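You operate a simulated robot arm through the tools that you are given. There is no shell and no other tool.

Carry out the task below with a simulated robot arm. There is one attempt and no reset: what you move stays moved.

Task
Tighten the bolt that the job card names, then prove the cell tight.
Fine: shut the vent, pump into the green band, wait for the green lamp, vent to zero.

The check looks at the end state, three seconds after you hand in, the way a careful person would. Anything else that was tipped, shoved, dropped, spilled or broken makes it a failure.

Robot
A 7-joint arm with a two-finger parallel gripper, fixed in place. Base frame: the origin is on the floor under the middle of its stand, x ahead of it, y to its left, z up. Units: m, degrees, N and s.
It reaches about 1.112 m from its shoulder. Its first joint turns from -166.0 to 166.0 degrees. Payload 3.43 kg.
The tool frame sits at the grasp point between the pads (the TCP): z along the fingers, y along the line on which they close. The tips reach 0.034 m beyond it. Largest opening 0.128 m; finger width 0.024, thickness 0.012; the body of the gripper, 0.048 by 0.13 m, starts 0.096 m behind the TCP.
Orientation is that of the tool frame in the base frame, as a unit quaternion [w, x, y, z]. With the fingers straight down and closing along the base's y, the tool's x points along the base's -x, its y along +y and its z along -z.

Tools
- The arm moves only by the tool jog_arm. Its argument "motion" is a list of rows, each a list of 7 numbers: the turn, a rotation vector about the tool's x, y, z in degrees, then the shift along the tool's x, y, z in m, then the gripper command, from -1 (fully open) to 1 (shut), values between in proportion. In form: [[rx, ry, rz, dx, dy, dz, fingers], ...]. A call has 1 to 20 rows; each row shifts and turns the commanded pose from where the row before left it, along the tool's axes as they then stand. A row lasts 0.2 s, in which the tool goes at most 0.05 m and 8.6 degrees; a call with a longer step from one row to the next is refused whole, and so is a gripper value outside its range. A pose out of reach is approached as far as the arm can. The call stops where the force on the tool passes 90 N (or 10 N more than at its start, if that is more) or the arm is blocked; 0.2 s more then pass. The fingers move at their own pace (about 0.153 m/s each) and stop on an object; they squeeze with about 26 N. The grip force told is the motor's: it shows also when the fingers shut on nothing. Time passes only in rows, and 0.2 s behind the last, so rows that do not move let the fingers close. The reply holds the time, the measured pose of the TCP, the force on the tool along the base axes, the opening and the grip force, in the units named above and with some noise, with the torque about the TCP (base axes, N m) and any sound that the robot's microphone picked up.
- Cameras (640 x 400 px; columns grow to the right, rows downward): "scene" is fixed at [0.4023, 0.494, 1.6973]; the picture's right is [-0.99, -0.17, 0.00], its down [-0.16, 0.94, -0.30] and it looks along [0.05, -0.30, -0.95] (base axes); focal length 220 px, centre (320, 200). "wrist" rides on the gripper at [0.076, -0.011, -0.16] in the tool frame; the picture's right is [0.15, 0.99, 0.00], its down [-0.88, 0.13, -0.46] and it looks along [-0.45, 0.07, 0.89] (tool axes); focal length 234 px, centre (320, 200). There is no depth. A picture from a camera that has moved, and an enlarged one, comes with that camera's place and axes in the base frame and with its lens. The place of the scene camera against the robot may be out by one fixed shift of up to 0.012 m in any direction.
- capture(camera): a new picture of that camera. No time passes.
- zoom(camera, box): a new picture of the part [left, top, right, bottom] of that camera's present view, enlarged. No time passes.
- finish_job(): hands the job in; it is judged then, once.

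Nothing tells you positions but the pictures and the camera data. Unless the task says otherwise, let go and move clear before handing in.

The tools are called after ">>>" by a JSON object that holds its "method" and its "body". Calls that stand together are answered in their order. jog_arm: Moves the arm, as the interface text tells. Its arguments: {"type":"object","properties":{"motion":{"type":"array","items":{"type":"array","items":{"type":"number"}}}},"required":["motion"]} The other tools are called the same way: capture (camera) takes a picture; zoom (camera, box) takes an enlarged picture of a part of a camera's view; finish_job () hands the job in.

At the start:

```text
clock: 0.0
tcp_pos: [0.4597, 0.1807, 1.2998]
tool_rot: [0.0, 0.0, 1.0, 0.0]
wrist_force: [0.4, -0.2, -0.2]
ft_torque: [-0.03, 0.06, 0.01]
opening: 0.1279
gripper_force: 0.1
```

scene: 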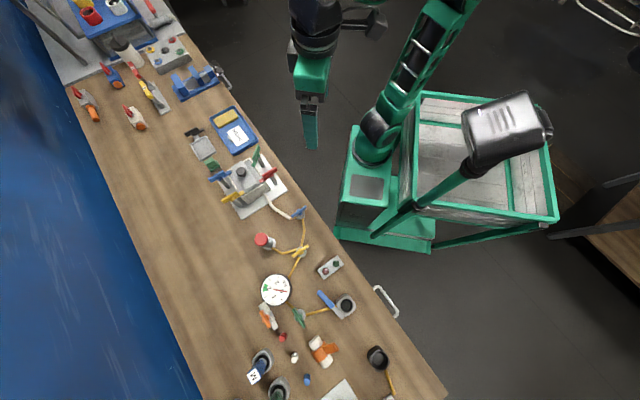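
wrist: 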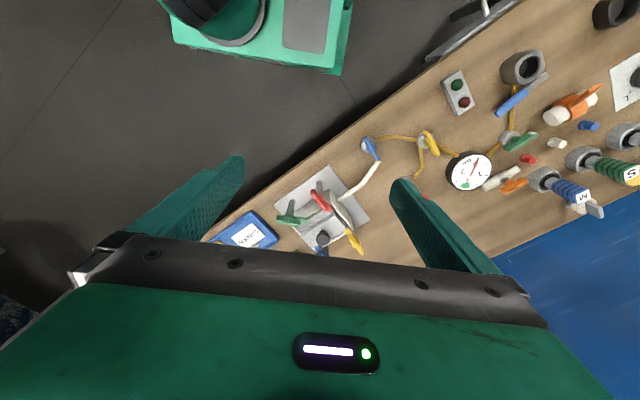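

I see a bench with a bolted cell, a gauge, hoses, a pump, tools and a job card. I'll enlarge several parts of both views before moving anything.

>>> {"method": "zoom", "body": {"camera": "scene", "box": [180, 90, 300, 165]}}

>>> {"method": "zoom", "body": {"camera": "scene", "box": [200, 140, 320, 215]}}

>>> {"method": "zoom", "body": {"camera": "scene", "box": [240, 200, 400, 300]}}

>>> {"method": "zoom", "body": {"camera": "scene", "box": [230, 280, 422, 400]}}

>>> {"method": "zoom", "body": {"camera": "scene", "box": [60, 0, 220, 140]}}

>>> {"method": "zoom", "body": {"camera": "wrist", "box": [200, 130, 400, 260]}}

>>> {"method": "zoom", "body": {"camera": "wrist", "box": [400, 40, 640, 220]}}

```text
5.33 times, centred on (240, 128) of scene
camera zoom: at [0.4023, 0.494, 1.6973], right [-0.99, -0.17, 0.0], down [-0.16, 0.94, -0.3], along [0.05, -0.3, -0.95], focal length 1171 px, centre (747, 587)
```

zoom: 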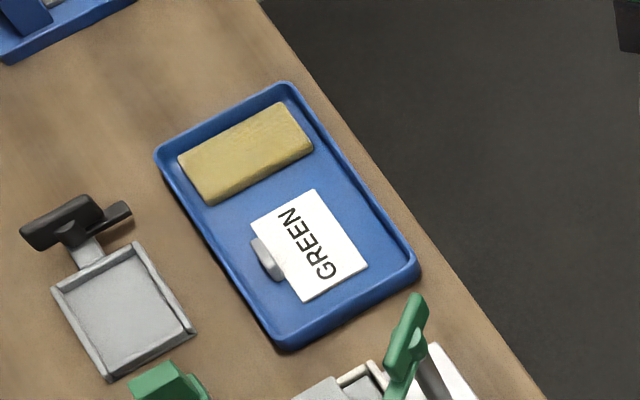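

```text
5.33 times, centred on (260, 178) of scene
camera zoom: at [0.4023, 0.494, 1.6973], right [-0.99, -0.17, 0.0], down [-0.16, 0.94, -0.3], along [0.05, -0.3, -0.95], focal length 1171 px, centre (640, 320)
```

zoom: 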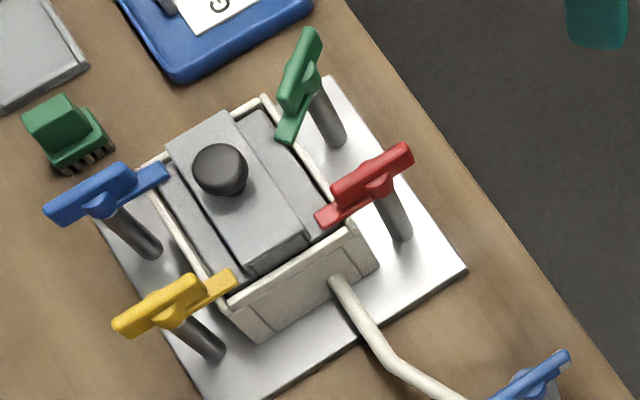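

```text
4.00 times, centred on (320, 250) of scene
camera zoom: at [0.4023, 0.494, 1.6973], right [-0.99, -0.17, 0.0], down [-0.16, 0.94, -0.3], along [0.05, -0.3, -0.95], focal length 878 px, centre (320, 0)
```

zoom: 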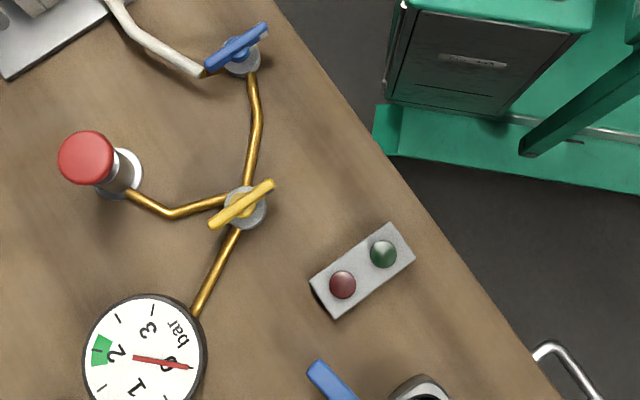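

```text
3.33 times, centred on (326, 340) of scene
camera zoom: at [0.4023, 0.494, 1.6973], right [-0.99, -0.17, 0.0], down [-0.16, 0.94, -0.3], along [0.05, -0.3, -0.95], focal length 732 px, centre (300, -267)
```

zoom: 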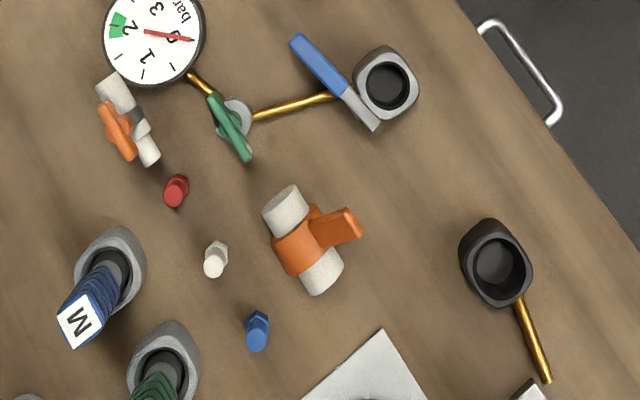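

```text
2.86 times, centred on (140, 70) of scene
camera zoom: at [0.4023, 0.494, 1.6973], right [-0.99, -0.17, 0.0], down [-0.16, 0.94, -0.3], along [0.05, -0.3, -0.95], focal length 627 px, centre (834, 571)
```

zoom: 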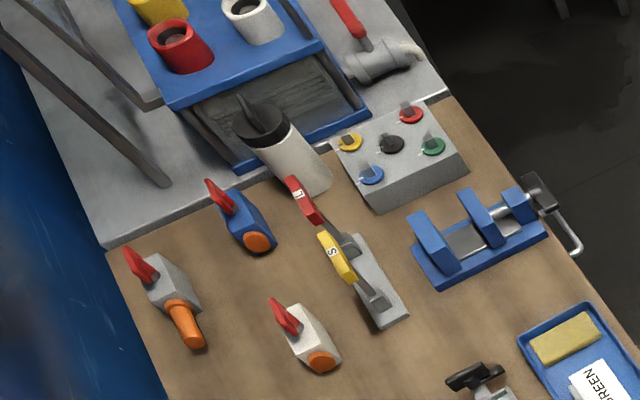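

```text
3.08 times, centred on (300, 195) of wrist
camera zoom: at [0.3847, 0.169, 1.4613], right [-0.15, 0.99, 0.0], down [0.88, 0.13, 0.46], along [0.45, 0.07, -0.89], focal length 720 px, centre (382, 215)
```

zoom: 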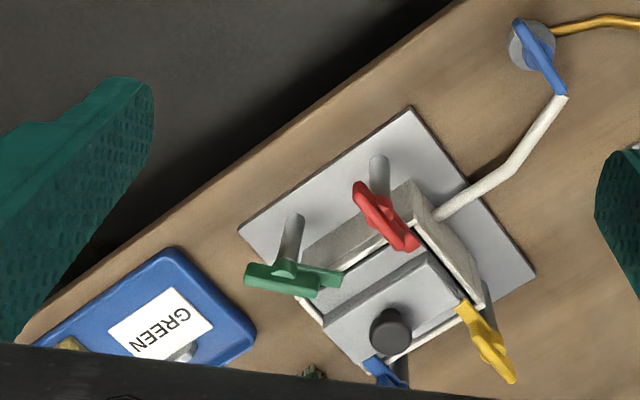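

```text
2.22 times, centred on (520, 130) of wrist
camera zoom: at [0.3847, 0.169, 1.4613], right [-0.15, 0.99, 0.0], down [0.88, 0.13, 0.46], along [0.45, 0.07, -0.89], focal length 520 px, centre (-124, 356)
```

zoom: 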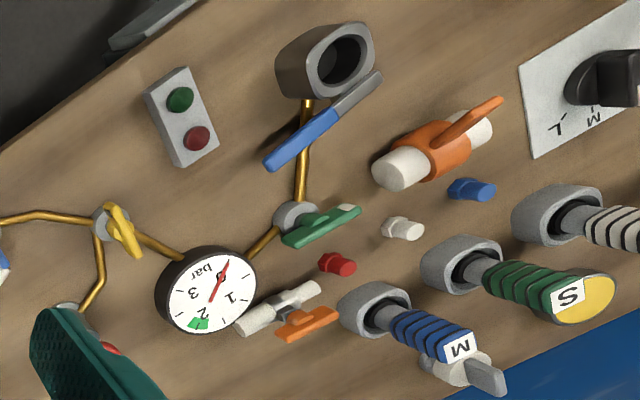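

The card in the blue tray reads GREEN. I need closer looks at the cell's bolts, the valves, the pump and the tool holders.

>>> {"method": "zoom", "body": {"camera": "scene", "box": [240, 140, 288, 170]}}

>>> {"method": "zoom", "body": {"camera": "scene", "box": [200, 155, 264, 195]}}

>>> {"method": "zoom", "body": {"camera": "scene", "box": [250, 225, 314, 265]}}

>>> {"method": "zoom", "body": {"camera": "scene", "box": [282, 285, 362, 335]}}

>>> {"method": "zoom", "body": {"camera": "scene", "box": [240, 330, 352, 400]}}

>>> {"method": "zoom", "body": {"camera": "scene", "box": [350, 330, 462, 400]}}

>>> {"method": "zoom", "body": {"camera": "wrist", "box": [540, 0, 640, 62]}}

>>> {"method": "zoom", "body": {"camera": "wrist", "box": [260, 170, 372, 240]}}

>>> {"method": "zoom", "body": {"camera": "wrist", "box": [480, 40, 560, 160]}}

>>> {"method": "zoom", "body": {"camera": "wrist", "box": [340, 110, 452, 180]}}

```text
13.33 times, centred on (264, 155) of scene
camera zoom: at [0.4023, 0.494, 1.6973], right [-0.99, -0.17, 0.0], down [-0.16, 0.94, -0.3], along [0.05, -0.3, -0.95], focal length 2928 px, centre (1067, 800)
```

zoom: 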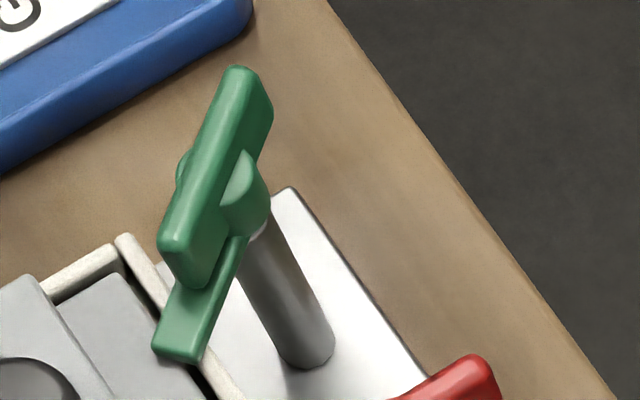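

```text
10.00 times, centred on (232, 175) of scene
camera zoom: at [0.4023, 0.494, 1.6973], right [-0.99, -0.17, 0.0], down [-0.16, 0.94, -0.3], along [0.05, -0.3, -0.95], focal length 2196 px, centre (1200, 450)
```

zoom: 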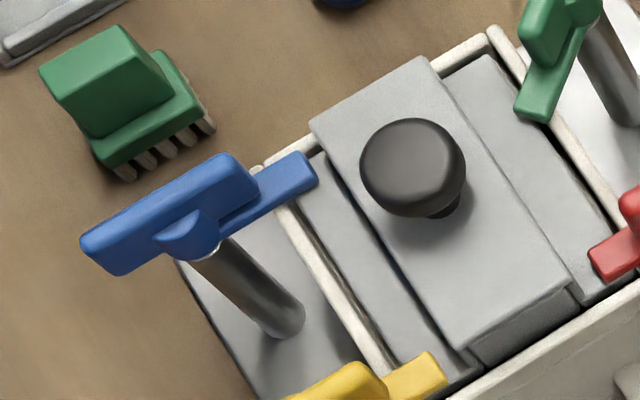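

```text
10.00 times, centred on (282, 245) of scene
camera zoom: at [0.4023, 0.494, 1.6973], right [-0.99, -0.17, 0.0], down [-0.16, 0.94, -0.3], along [0.05, -0.3, -0.95], focal length 2196 px, centre (700, -250)
```

zoom: 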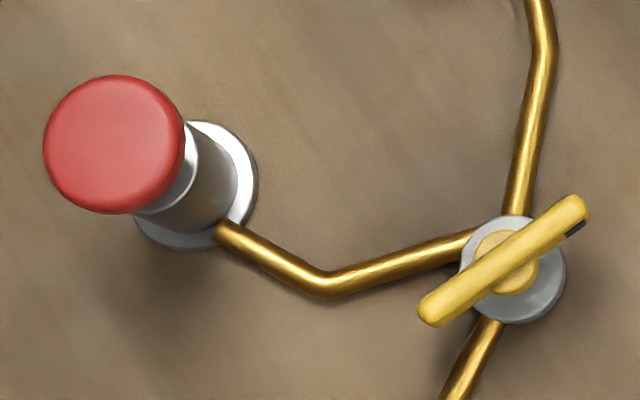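

```text
8.00 times, centred on (322, 310) of scene
camera zoom: at [0.4023, 0.494, 1.6973], right [-0.99, -0.17, 0.0], down [-0.16, 0.94, -0.3], along [0.05, -0.3, -0.95], focal length 1757 px, centre (304, -680)
```

zoom: 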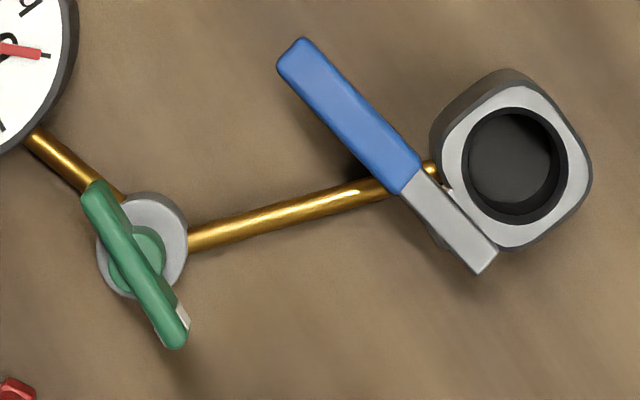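

```text
5.71 times, centred on (296, 365) of scene
camera zoom: at [0.4023, 0.494, 1.6973], right [-0.99, -0.17, 0.0], down [-0.16, 0.94, -0.3], along [0.05, -0.3, -0.95], focal length 1255 px, centre (457, -743)
```

zoom: 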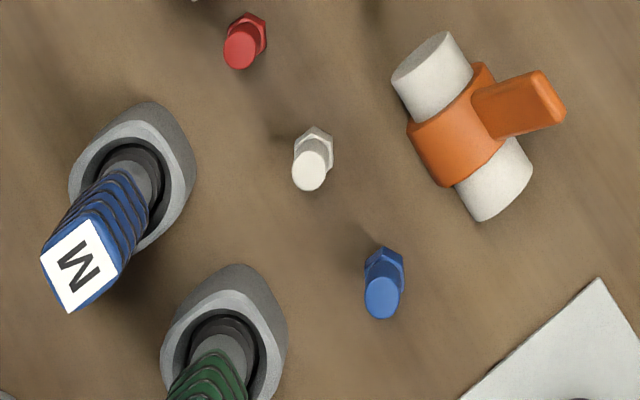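

```text
5.71 times, centred on (406, 365) of scene
camera zoom: at [0.4023, 0.494, 1.6973], right [-0.99, -0.17, 0.0], down [-0.16, 0.94, -0.3], along [0.05, -0.3, -0.95], focal length 1255 px, centre (-171, -743)
```

zoom: 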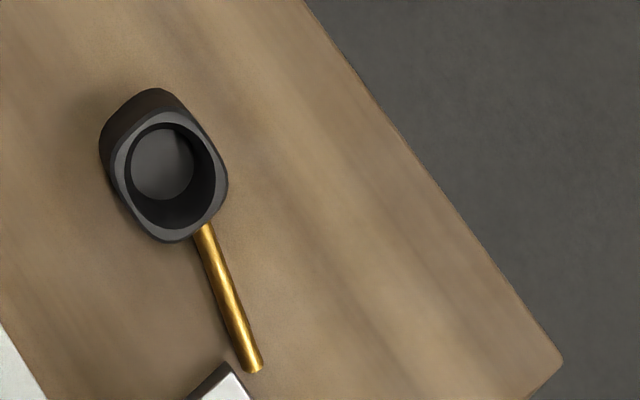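

```text
6.40 times, centred on (590, 31) of wrist
camera zoom: at [0.3847, 0.169, 1.4613], right [-0.15, 0.99, 0.0], down [0.88, 0.13, 0.46], along [0.45, 0.07, -0.89], focal length 1499 px, centre (-1408, 1282)
```

zoom: 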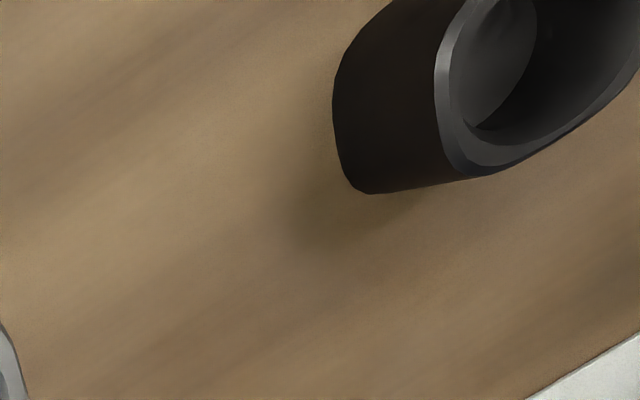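

```text
5.71 times, centred on (316, 205) of wrist
camera zoom: at [0.3847, 0.169, 1.4613], right [-0.15, 0.99, 0.0], down [0.88, 0.13, 0.46], along [0.45, 0.07, -0.89], focal length 1338 px, centre (343, 171)
```

zoom: 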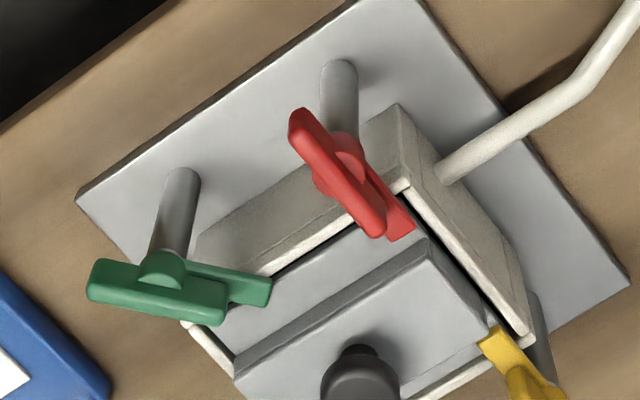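

```text
3.33 times, centred on (520, 100) of wrist
camera zoom: at [0.3847, 0.169, 1.4613], right [-0.15, 0.99, 0.0], down [0.88, 0.13, 0.46], along [0.45, 0.07, -0.89], focal length 781 px, centre (-347, 533)
```

zoom: 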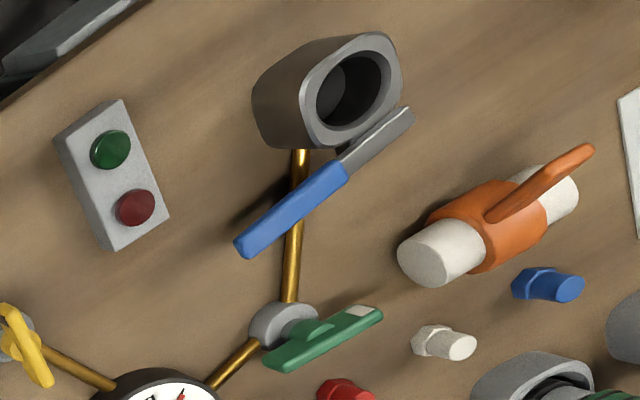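

```text
5.71 times, centred on (396, 145) of wrist
camera zoom: at [0.3847, 0.169, 1.4613], right [-0.15, 0.99, 0.0], down [0.88, 0.13, 0.46], along [0.45, 0.07, -0.89], focal length 1338 px, centre (-114, 514)
```

zoom: 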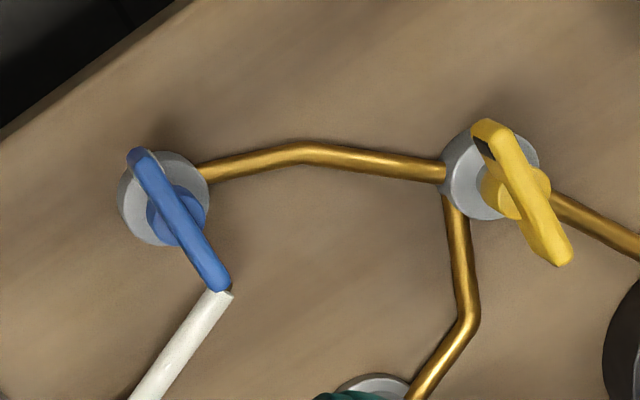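

The likely layout is: the red button is the pump, the yellow fitting a junction valve, the blue valve on the cell line, and the green valve or blue lever near the grey cup the vent. I'll move the wrist camera over that area for a better look, staying high.

>>> {"method": "jog_arm", "body": {"motion": [[0, 0, 0, 0.01875, 0.04, 0.015, -1], [0, 0, 0, 0.01875, 0.04, 0.015, -1], [0, 0, 0, 0.01875, 0.04, 0.015, -1], [0, 0, 0, 0.01875, 0.04, 0.015, -1], [0, 0, 0, 0.01875, 0.04, 0.015, -1], [0, 0, 0, 0.01875, 0.04, 0.015, -1], [0, 0, 0, 0.01875, 0.04, 0.015, -1], [0, 0, 0, 0.01875, 0.04, 0.015, -1], [0, 0, 0, 0, 0, 0, -1]]}}

>>> {"method": "capture", "body": {"camera": "wrist"}}

>>> {"method": "capture", "body": {"camera": "scene"}}

```text
clock: 2.2
tcp_pos: [0.1821, 0.4079, 1.2084]
tool_rot: [0.017, -0.119, 0.993, 0.013]
wrist_force: [0.3, 1.5, -0.2]
ft_torque: [-0.08, 0.06, 0.02]
opening: 0.1276
gripper_force: 0.1
out of reach, approached as far as the arm can: row 5, 6, 7, 8
stopped in row 9: the arm was blocked; the commanded pose is now the measured one
```

```text
taken
camera wrist: at [0.1067, 0.3743, 1.3653], right [-0.38, 0.93, 0.02], down [0.81, 0.32, 0.49], along [0.45, 0.2, -0.87], focal length 234 px, centre (320, 200)
```

wrist: 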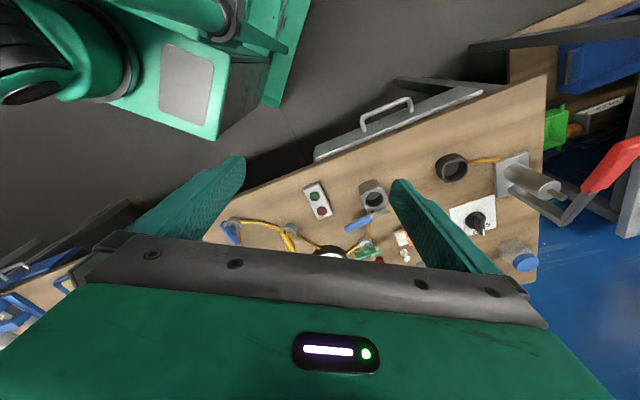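

```text
taken
```

scene: 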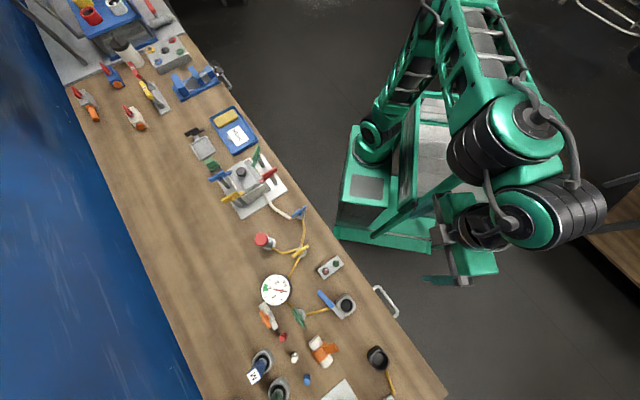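

The arm hit a wrist limit because I held the tool's yaw fixed while swinging left; it stopped clear of everything. From here I can enlarge the new parts in view at the far end of the bench.

>>> {"method": "zoom", "body": {"camera": "wrist", "box": [420, 130, 580, 280]}}

>>> {"method": "zoom", "body": {"camera": "wrist", "box": [290, 170, 410, 260]}}

>>> {"method": "zoom", "body": {"camera": "wrist", "box": [490, 60, 640, 240]}}

>>> {"method": "zoom", "body": {"camera": "wrist", "box": [210, 205, 330, 265]}}

```text
2.67 times, centred on (500, 205) of wrist
camera zoom: at [0.1067, 0.3743, 1.3653], right [-0.38, 0.93, 0.02], down [0.81, 0.32, 0.49], along [0.45, 0.2, -0.87], focal length 624 px, centre (-160, 187)
```

zoom: 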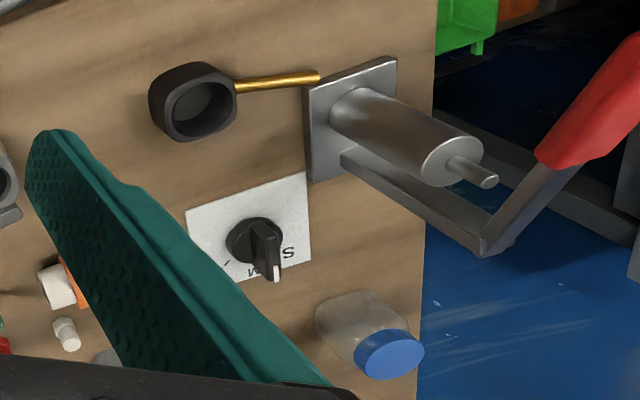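

```text
4.44 times, centred on (350, 215) of wrist
camera zoom: at [0.1067, 0.3743, 1.3653], right [-0.38, 0.93, 0.02], down [0.81, 0.32, 0.49], along [0.45, 0.2, -0.87], focal length 1041 px, centre (187, 133)
```

zoom: 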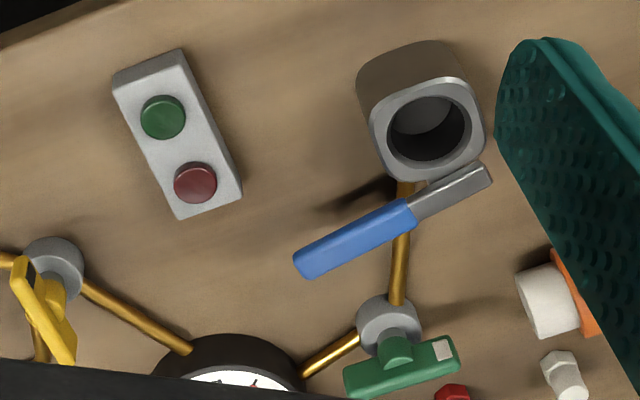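

```text
2.22 times, centred on (565, 150) of wrist
camera zoom: at [0.1067, 0.3743, 1.3653], right [-0.38, 0.93, 0.02], down [0.81, 0.32, 0.49], along [0.45, 0.2, -0.87], focal length 520 px, centre (-224, 311)
```

zoom: 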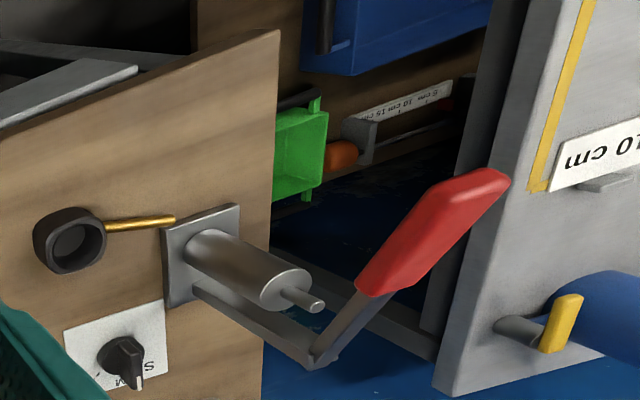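

```text
5.33 times, centred on (270, 235) of wrist
camera zoom: at [0.1067, 0.3743, 1.3653], right [-0.38, 0.93, 0.02], down [0.81, 0.32, 0.49], along [0.45, 0.2, -0.87], focal length 1249 px, centre (587, 13)
```

zoom: 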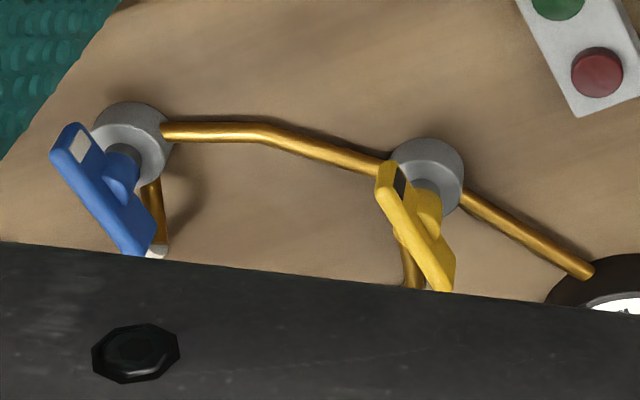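

There is also a separate rig at the far end of the bench (black cup, cylinder and red lever) that isn't piped to this cell. I'll yaw the tool along with the swing so the wrist stays off its limit, then move to a better viewing spot.

>>> {"method": "jog_arm", "body": {"motion": [[0, 0, -8.2, 0, 0, 0, -1], [0, 0, -8.2, 0, 0, 0, -1], [0, 0, -8.2, 0, 0, 0, -1], [0, 0, -8.2, 0, 0, 0, -1], [0, 0, -8.2, 0, 0, 0, -1], [0, 0, 0, -0.0344, -0.0168, -0.0084, -1], [0, 0, 0, -0.0344, -0.0168, -0.0084, -1], [0, 0, 0, -0.0344, -0.0168, -0.0084, -1], [0, 0, 0, -0.0344, -0.0168, -0.0084, -1], [0, 0, 0, -0.0344, -0.0168, -0.0084, -1], [0, 0, 0, 0, 0, 0, -1]]}}

>>> {"method": "capture", "body": {"camera": "wrist"}}

>>> {"method": "capture", "body": {"camera": "scene"}}

```text
clock: 4.6
tcp_pos: [0.3485, 0.4919, 1.2561]
tool_rot: [0.022, -0.463, 0.886, 0.005]
wrist_force: [-0.5, 0.2, 0.7]
ft_torque: [-0.01, -0.03, 0.01]
opening: 0.1278
gripper_force: 0.0
out of reach, approached as far as the arm can: row 6, 7
```

```text
taken
camera wrist: at [0.3099, 0.4196, 1.4137], right [-0.9, 0.45, -0.02], down [0.38, 0.78, 0.49], along [0.23, 0.43, -0.87], focal length 234 px, centre (320, 200)
```

wrist: 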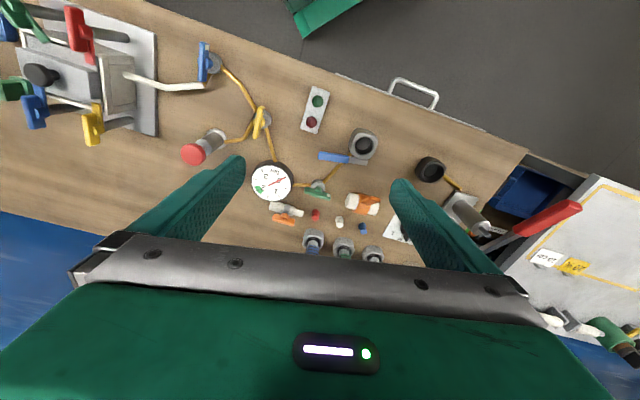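

```text
taken
```

scene: 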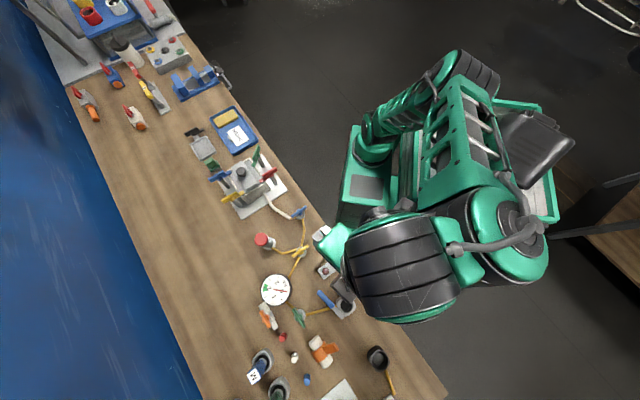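

Now I have a good overhead view of the whole rig. I'll enlarge each element.

>>> {"method": "zoom", "body": {"camera": "wrist", "box": [305, 115, 395, 205]}}

>>> {"method": "zoom", "body": {"camera": "wrist", "box": [175, 35, 285, 170]}}

>>> {"method": "zoom", "body": {"camera": "wrist", "box": [240, 155, 330, 230]}}

>>> {"method": "zoom", "body": {"camera": "wrist", "box": [0, 0, 170, 150]}}

>>> {"method": "zoom", "body": {"camera": "wrist", "box": [380, 140, 600, 290]}}

>>> {"method": "zoom", "body": {"camera": "wrist", "box": [290, 80, 340, 140]}}

>>> {"method": "zoom", "body": {"camera": "wrist", "box": [290, 190, 400, 262]}}

```text
4.44 times, centred on (350, 160) of wrist
camera zoom: at [0.3099, 0.4196, 1.4137], right [-0.9, 0.45, -0.02], down [0.38, 0.78, 0.49], along [0.23, 0.43, -0.87], focal length 1041 px, centre (187, 378)
```

zoom: 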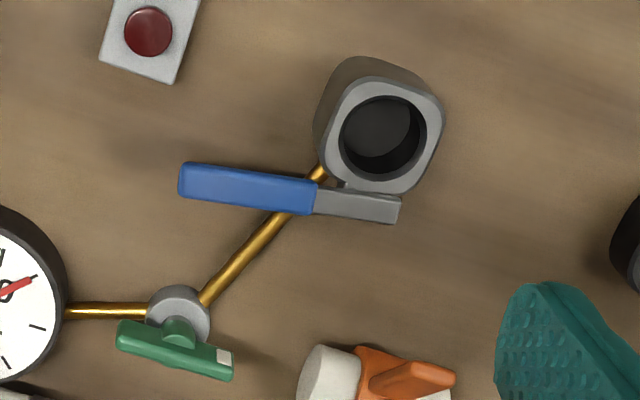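

```text
2.96 times, centred on (230, 102) of wrist
camera zoom: at [0.3099, 0.4196, 1.4137], right [-0.9, 0.45, -0.02], down [0.38, 0.78, 0.49], along [0.23, 0.43, -0.87], focal length 694 px, centre (587, 489)
```

zoom: 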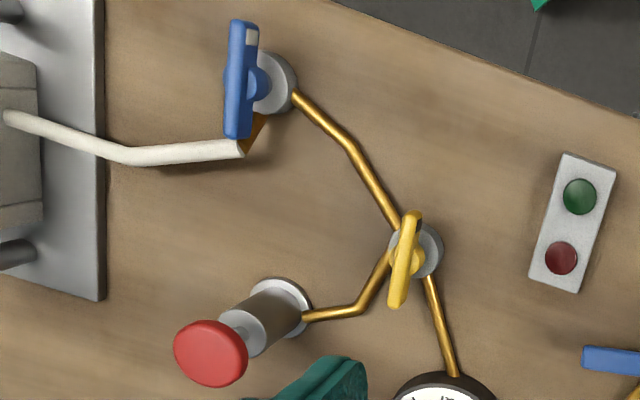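

```text
5.33 times, centred on (285, 192) of wrist
camera zoom: at [0.3099, 0.4196, 1.4137], right [-0.9, 0.45, -0.02], down [0.38, 0.78, 0.49], along [0.23, 0.43, -0.87], focal length 1249 px, centre (507, 240)
```

zoom: 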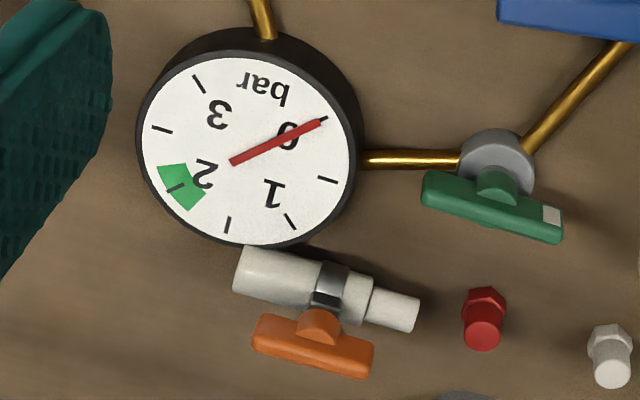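

```text
2.67 times, centred on (85, 75) of wrist
camera zoom: at [0.3099, 0.4196, 1.4137], right [-0.9, 0.45, -0.02], down [0.38, 0.78, 0.49], along [0.23, 0.43, -0.87], focal length 624 px, centre (947, 533)
```

zoom: 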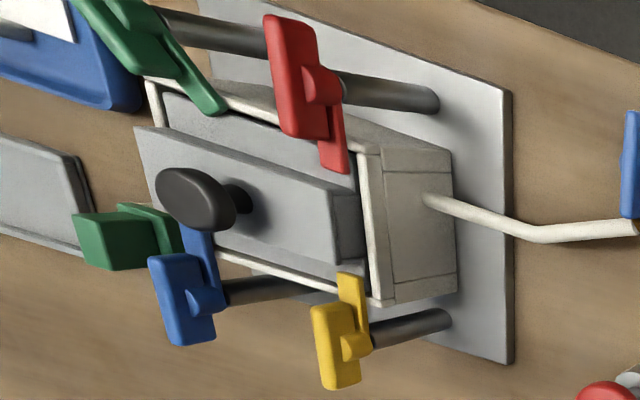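

```text
2.67 times, centred on (490, 215) of wrist
camera zoom: at [0.3099, 0.4196, 1.4137], right [-0.9, 0.45, -0.02], down [0.38, 0.78, 0.49], along [0.23, 0.43, -0.87], focal length 624 px, centre (-133, 160)
```

zoom: 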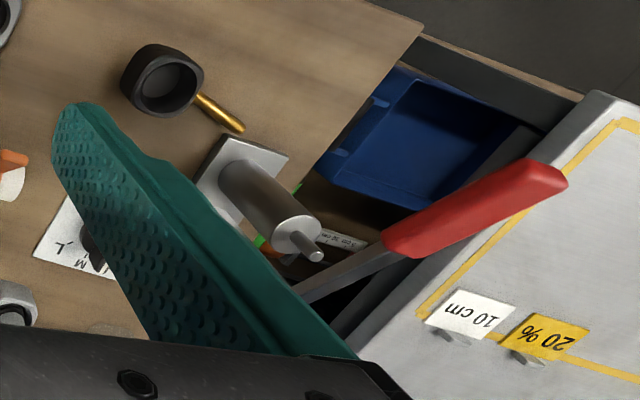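

```text
6.67 times, centred on (315, 110) of wrist
camera zoom: at [0.3099, 0.4196, 1.4137], right [-0.9, 0.45, -0.02], down [0.38, 0.78, 0.49], along [0.23, 0.43, -0.87], focal length 1561 px, centre (353, 800)
```

zoom: 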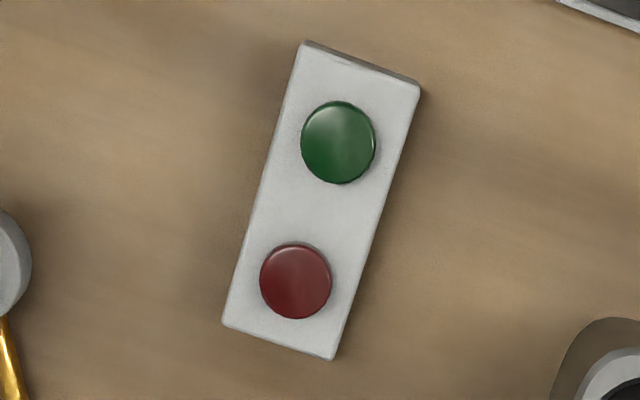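

```text
5.56 times, centred on (345, 226) of wrist
camera zoom: at [0.3099, 0.4196, 1.4137], right [-0.9, 0.45, -0.02], down [0.38, 0.78, 0.49], along [0.23, 0.43, -0.87], focal length 1301 px, centre (181, 56)
```

zoom: 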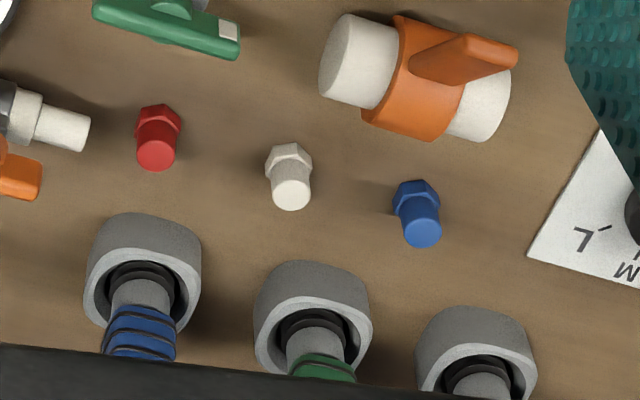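

I'll enlarge the grey cup with its lever, the green valve and the cell heads further.

>>> {"method": "zoom", "body": {"camera": "wrist", "box": [315, 125, 385, 170]}}

>>> {"method": "zoom", "body": {"camera": "wrist", "box": [295, 170, 345, 205]}}

>>> {"method": "zoom", "body": {"camera": "wrist", "box": [0, 0, 96, 60]}}

>>> {"method": "zoom", "body": {"camera": "scene", "box": [305, 280, 361, 325]}}

>>> {"method": "zoom", "body": {"camera": "wrist", "box": [190, 35, 240, 95]}}

>>> {"method": "zoom", "body": {"camera": "wrist", "box": [170, 120, 240, 170]}}

```text
8.89 times, centred on (350, 148) of wrist
camera zoom: at [0.3099, 0.4196, 1.4137], right [-0.9, 0.45, -0.02], down [0.38, 0.78, 0.49], along [0.23, 0.43, -0.87], focal length 2082 px, centre (53, 667)
```

zoom: 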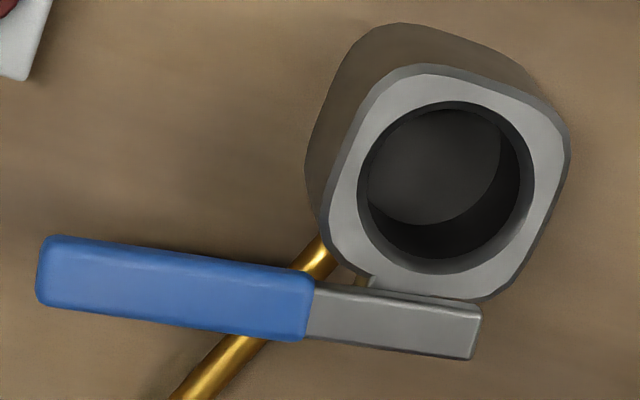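

```text
11.43 times, centred on (320, 188) of wrist
camera zoom: at [0.3099, 0.4196, 1.4137], right [-0.9, 0.45, -0.02], down [0.38, 0.78, 0.49], along [0.23, 0.43, -0.87], focal length 2676 px, centre (320, 343)
```

zoom: 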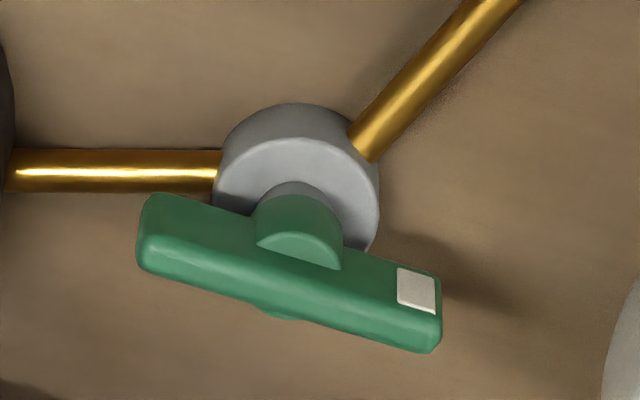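

```text
6.67 times, centred on (48, 30) of wrist
camera zoom: at [0.3099, 0.4196, 1.4137], right [-0.9, 0.45, -0.02], down [0.38, 0.78, 0.49], along [0.23, 0.43, -0.87], focal length 1561 px, centre (2133, 1333)
```

zoom: 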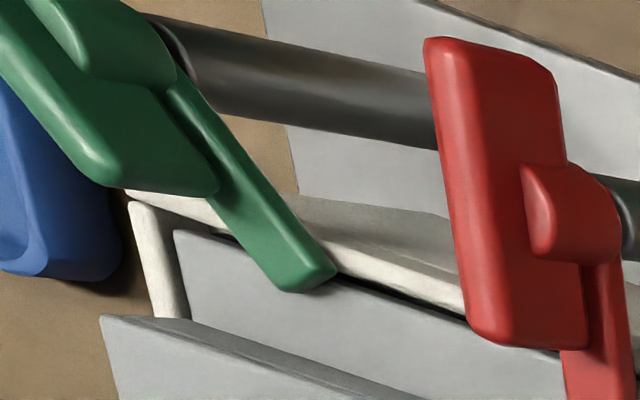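

```text
8.89 times, centred on (333, 302) of scene
camera zoom: at [0.4023, 0.494, 1.6973], right [-0.99, -0.17, 0.0], down [-0.16, 0.94, -0.3], along [0.05, -0.3, -0.95], focal length 1952 px, centre (204, -711)
```

zoom: 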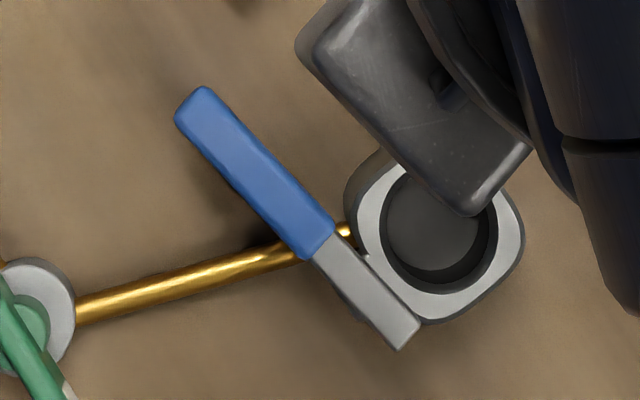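

```text
6.67 times, centred on (215, 65) of wrist
camera zoom: at [0.3099, 0.4196, 1.4137], right [-0.9, 0.45, -0.02], down [0.38, 0.78, 0.49], along [0.23, 0.43, -0.87], focal length 1561 px, centre (1020, 1100)
```

zoom: 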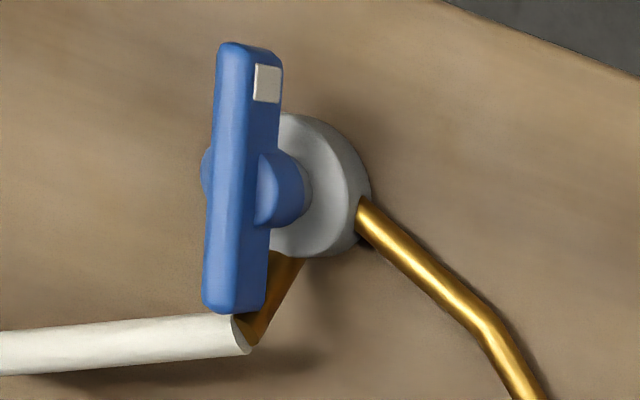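

```text
8.00 times, centred on (205, 145) of wrist
camera zoom: at [0.3099, 0.4196, 1.4137], right [-0.9, 0.45, -0.02], down [0.38, 0.78, 0.49], along [0.23, 0.43, -0.87], focal length 1873 px, centre (1240, 640)
```

zoom: 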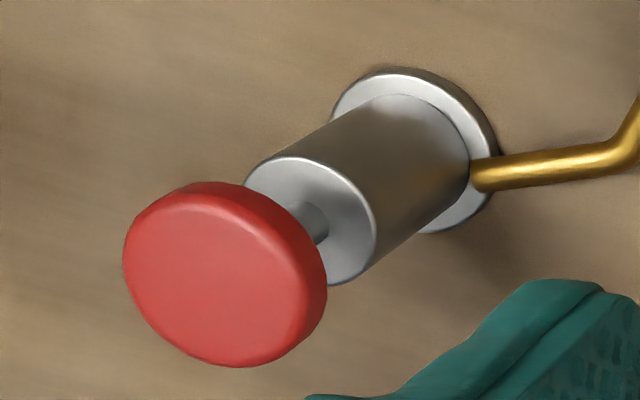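

The green bolt's T-bar points at about 85° azimuth while the red, blue and yellow bars sit square to the cell at about 45°, so green looks about 40° loose, and tightening is clockwise. I'll level the tool and travel above the cell for a closer look.

>>> {"method": "jog_arm", "body": {"motion": [[-0.66, 2.5, 0, 0, 0, 0, -1], [0, 0, 0, 0.0168, -0.0401, 0.0, -1], [0, 0, 0, 0.0168, -0.0401, 0.0, -1], [0, 0, 0, 0.0168, -0.0401, 0.0, -1], [0, 0, 0, 0.0168, -0.0401, 0.0, -1], [0, 0, 0, 0.0168, -0.0401, 0.0, -1], [0, 0, 0, 0.0168, -0.0401, 0.0, -1], [0, 0, 0, 0.0168, -0.0401, 0.0, -1], [0, 0, 0, 0.0168, -0.0401, 0.01, -1], [0, 0, 0, 0.0168, -0.0401, 0.01, -1], [0, 0, 0, 0.0168, -0.0401, 0.01, -1], [0, 0, 0, 0.0168, -0.0401, 0.01, -1], [0, 0, 0, 0.0168, -0.0401, 0.01, -1], [0, 0, 0, 0, 0, 0, -1]]}}

>>> {"method": "capture", "body": {"camera": "wrist"}}

>>> {"method": "capture", "body": {"camera": "scene"}}

```text
clock: 5.0
tcp_pos: [0.3507, 0.4905, 1.262]
tool_rot: [0.022, -0.458, 0.889, -0.001]
wrist_force: [144.2, -7.6, -71.0]
ft_torque: [6.37, 22.18, 10.88]
opening: 0.1276
gripper_force: 0.1
stopped in row 2: the force on the tool passed its limit at 167 N (the readings are from after the stop); the commanded pose is now the measured one
```

```text
taken
camera wrist: at [0.3108, 0.4205, 1.4203], right [-0.89, 0.45, -0.03], down [0.38, 0.78, 0.49], along [0.24, 0.42, -0.87], focal length 234 px, centre (320, 200)
```

wrist: 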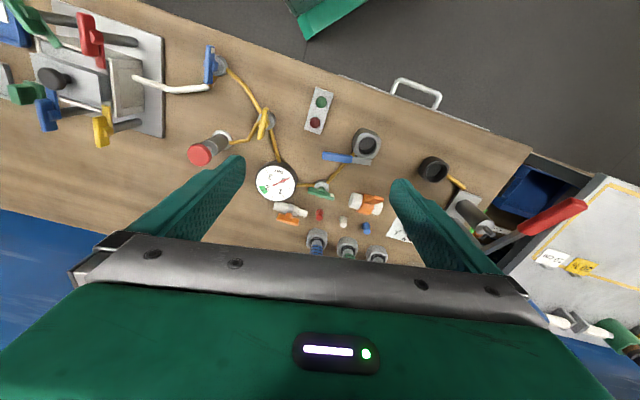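

```text
taken
```

scene: 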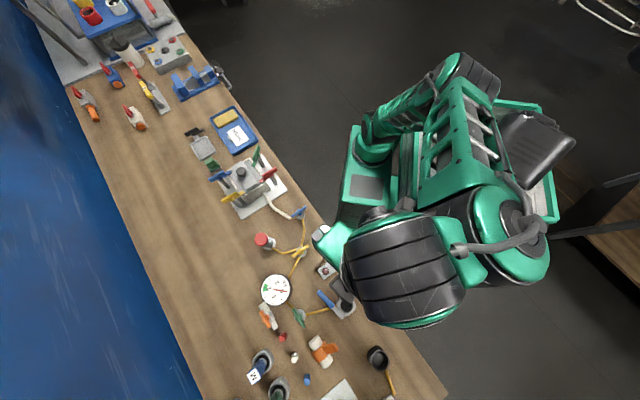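

The tool pressed against something during that move, most likely the arm's own folded links, since nothing on the bench is near it. I'll back off outward and undo the tilt.

>>> {"method": "jog_arm", "body": {"motion": [[0.66, -2.5, 0, -0.01, 0, 0, -1], [0, 0, 0, 0, 0, 0, -1]]}}

```text
clock: 5.6
tcp_pos: [0.354, 0.5008, 1.2606]
tool_rot: [0.039, -0.453, 0.891, 0.004]
wrist_force: [0.1, 0.4, 0.1]
ft_torque: [-0.03, -0.01, -0.02]
opening: 0.1279
gripper_force: 0.1
```

Free again with zero force. I'll first extend outward so the arm unfolds, then level the tool.

>>> {"method": "jog_arm", "body": {"motion": [[0, 0, 0, -0.03, 0, 0, -1], [0, 0, 0, -0.03, 0, 0, -1], [0, 0, 0, -0.03, 0, 0, -1], [0, 0, 0, -0.02, 0, 0, -1], [0, 2, 0, 0, 0, 0, -1], [0, 2, 0, 0, 0, 0, -1], [0, 0, 0, 0, 0, 0, -1]]}}

>>> {"method": "capture", "body": {"camera": "scene"}}

```text
clock: 6.0
tcp_pos: [0.3632, 0.5192, 1.2706]
tool_rot: [0.059, -0.457, 0.887, 0.002]
wrist_force: [153.3, -9.8, -71.2]
ft_torque: [7.17, 22.18, 12.65]
opening: 0.1279
gripper_force: 0.1
stopped in row 2: the force on the tool passed its limit at 193 N (the readings are from after the stop); the commanded pose is now the measured one
```

```text
taken
```

scene: 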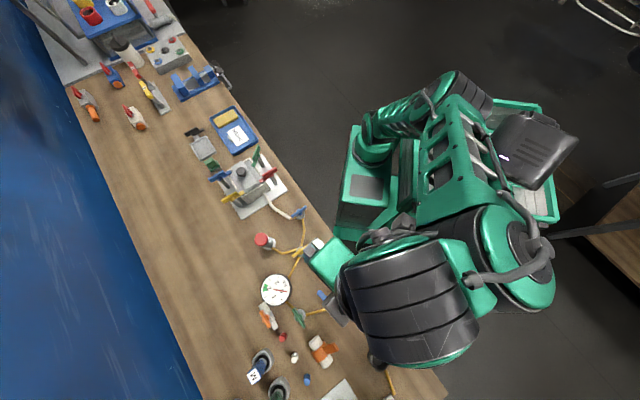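

The contact is at the wrist camera housing against the forearm, so the arm is folded on itself. Yawing the tool so the camera swings away from the forearm should relieve it.

>>> {"method": "jog_arm", "body": {"motion": [[0, 0, -6, 0.01, 0, 0, -1], [0, 0, -6, 0, 0, 0, -1], [0, 0, 0, 0, 0, 0, -1]]}}

>>> {"method": "capture", "body": {"camera": "scene"}}

```text
clock: 6.8
tcp_pos: [0.343, 0.5134, 1.2685]
tool_rot: [0.052, -0.552, 0.832, -0.003]
wrist_force: [-0.2, -0.6, -1.3]
ft_torque: [-0.01, 0.02, -0.01]
opening: 0.128
gripper_force: 0.0
```

```text
taken
```

scene: 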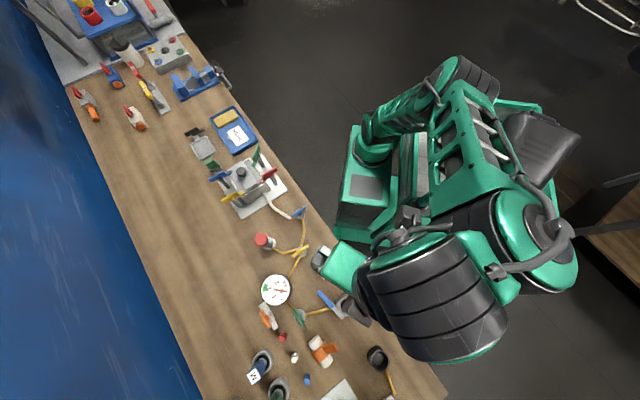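

Clear again. I'll move toward the cell in short stretches with this yaw and check the reply each time.

>>> {"method": "jog_arm", "body": {"motion": [[0, 0, 0, 0.0235, -0.0378, 0, -1], [0, 0, 0, 0.0235, -0.0378, 0, -1], [0, 0, 0, 0.0235, -0.0378, 0, -1], [0, 0, 0, 0, 0, 0, -1]]}}

>>> {"method": "capture", "body": {"camera": "scene"}}

```text
clock: 7.8
tcp_pos: [0.4181, 0.4104, 1.2693]
tool_rot: [0.052, -0.558, 0.828, -0.001]
wrist_force: [-0.2, -0.8, -0.5]
ft_torque: [0.0, 0.02, 0.0]
opening: 0.1281
gripper_force: 0.0
```

```text
taken
```

scene: 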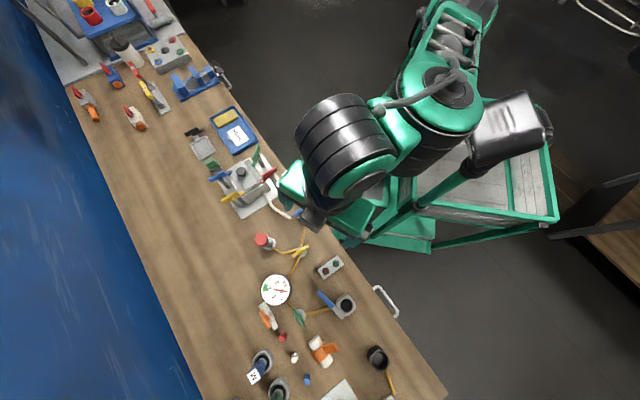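

The elbow has swung back to its natural side. I'll continue toward the cell while levelling the tool gently.

>>> {"method": "jog_arm", "body": {"motion": [[0, 0, 0, 0.0235, -0.0378, 0, -1], [0, 0, 0, 0.0235, -0.0378, 0, -1], [0, 0, 0, 0.0235, -0.0378, 0, -1], [-0.9, 1.2, 0, 0.0235, -0.0378, 0, -1], [-0.9, 1.2, 0, 0.0235, -0.0378, 0, -1], [-0.9, 1.2, 0, 0, 0, 0, -1], [-0.9, 1.2, 0, 0, 0, 0, -1], [0, 0, 0, 0, 0, 0, -1]]}}

>>> {"method": "capture", "body": {"camera": "scene"}}

>>> {"method": "capture", "body": {"camera": "wrist"}}

```text
clock: 9.6
tcp_pos: [0.5462, 0.229, 1.2721]
tool_rot: [0.0, -0.559, 0.829, 0.0]
wrist_force: [-0.3, 0.3, -0.5]
ft_torque: [0.01, 0.01, -0.03]
opening: 0.1281
gripper_force: 0.0
```

```text
taken
```

scene: 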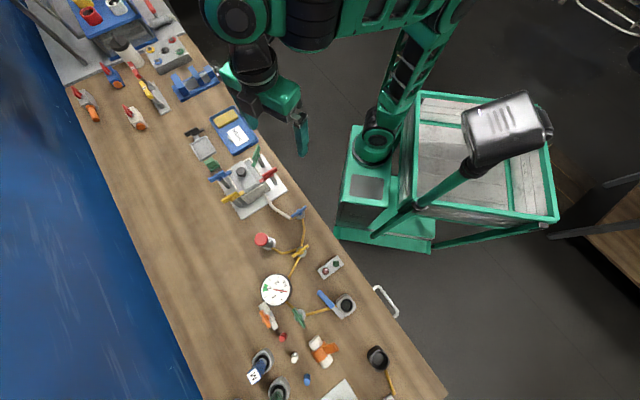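

```text
taken
camera wrist: at [0.5277, 0.1542, 1.4333], right [-0.97, 0.24, 0.0], down [0.21, 0.87, 0.46], along [0.11, 0.44, -0.89], focal length 234 px, centre (320, 200)
```

wrist: 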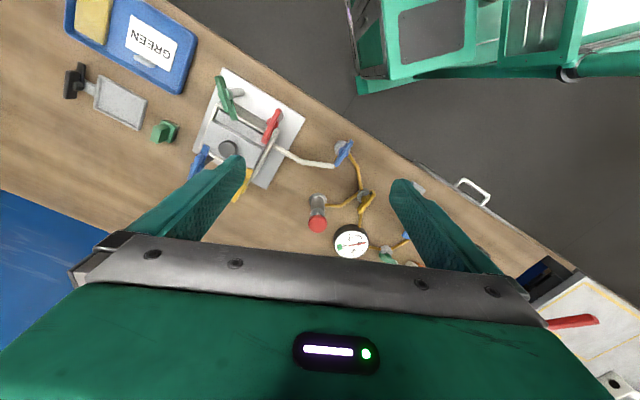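

Now I'm level above the cell side of the bench. I'll enlarge the cell and bolt heads.

>>> {"method": "zoom", "body": {"camera": "wrist", "box": [180, 60, 320, 210]}}

>>> {"method": "zoom", "body": {"camera": "wrist", "box": [205, 65, 295, 145]}}

>>> {"method": "zoom", "body": {"camera": "wrist", "box": [280, 130, 400, 260]}}

>>> {"method": "zoom", "body": {"camera": "scene", "box": [230, 140, 290, 185]}}

```text
2.67 times, centred on (250, 135) of wrist
camera zoom: at [0.5277, 0.1542, 1.4333], right [-0.97, 0.24, 0.0], down [0.21, 0.87, 0.46], along [0.11, 0.44, -0.89], focal length 624 px, centre (507, 373)
```

zoom: 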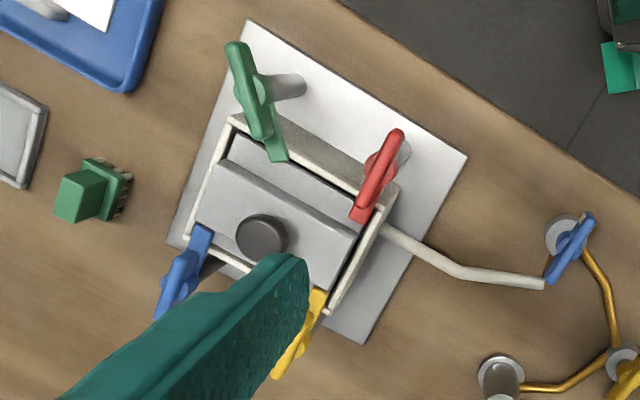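

```text
5.00 times, centred on (250, 105) of wrist
camera zoom: at [0.5277, 0.1542, 1.4333], right [-0.97, 0.24, 0.0], down [0.21, 0.87, 0.46], along [0.11, 0.44, -0.89], focal length 1171 px, centre (670, 675)
```

zoom: 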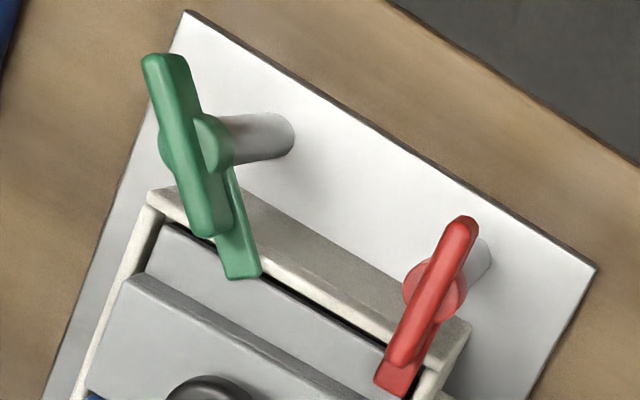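

```text
3.08 times, centred on (340, 195) of wrist
camera zoom: at [0.5277, 0.1542, 1.4333], right [-0.97, 0.24, 0.0], down [0.21, 0.87, 0.46], along [0.11, 0.44, -0.89], focal length 720 px, centre (258, 215)
```

zoom: 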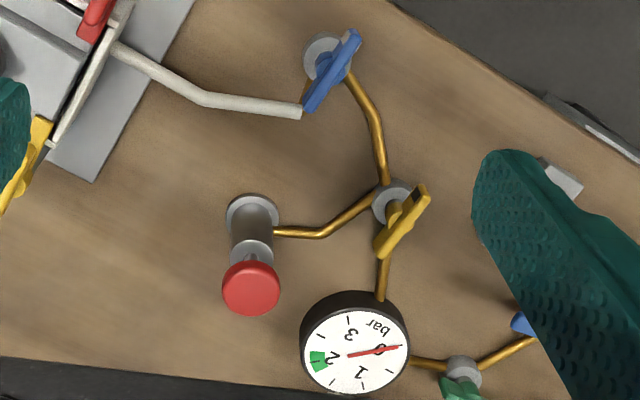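

```text
8.89 times, centred on (260, 162) of scene
camera zoom: at [0.4023, 0.494, 1.6973], right [-0.99, -0.17, 0.0], down [-0.16, 0.94, -0.3], along [0.05, -0.3, -0.95], focal length 1952 px, centre (853, 533)
```

zoom: 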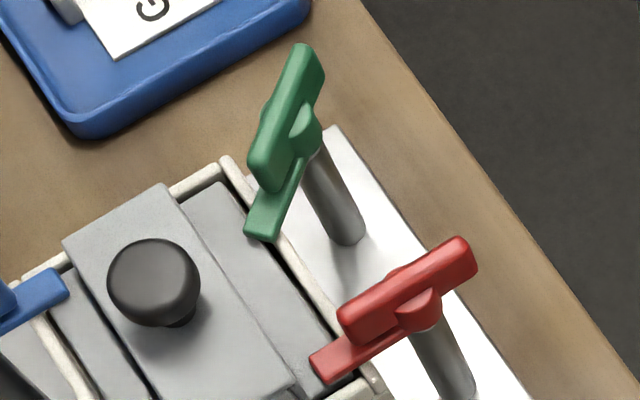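

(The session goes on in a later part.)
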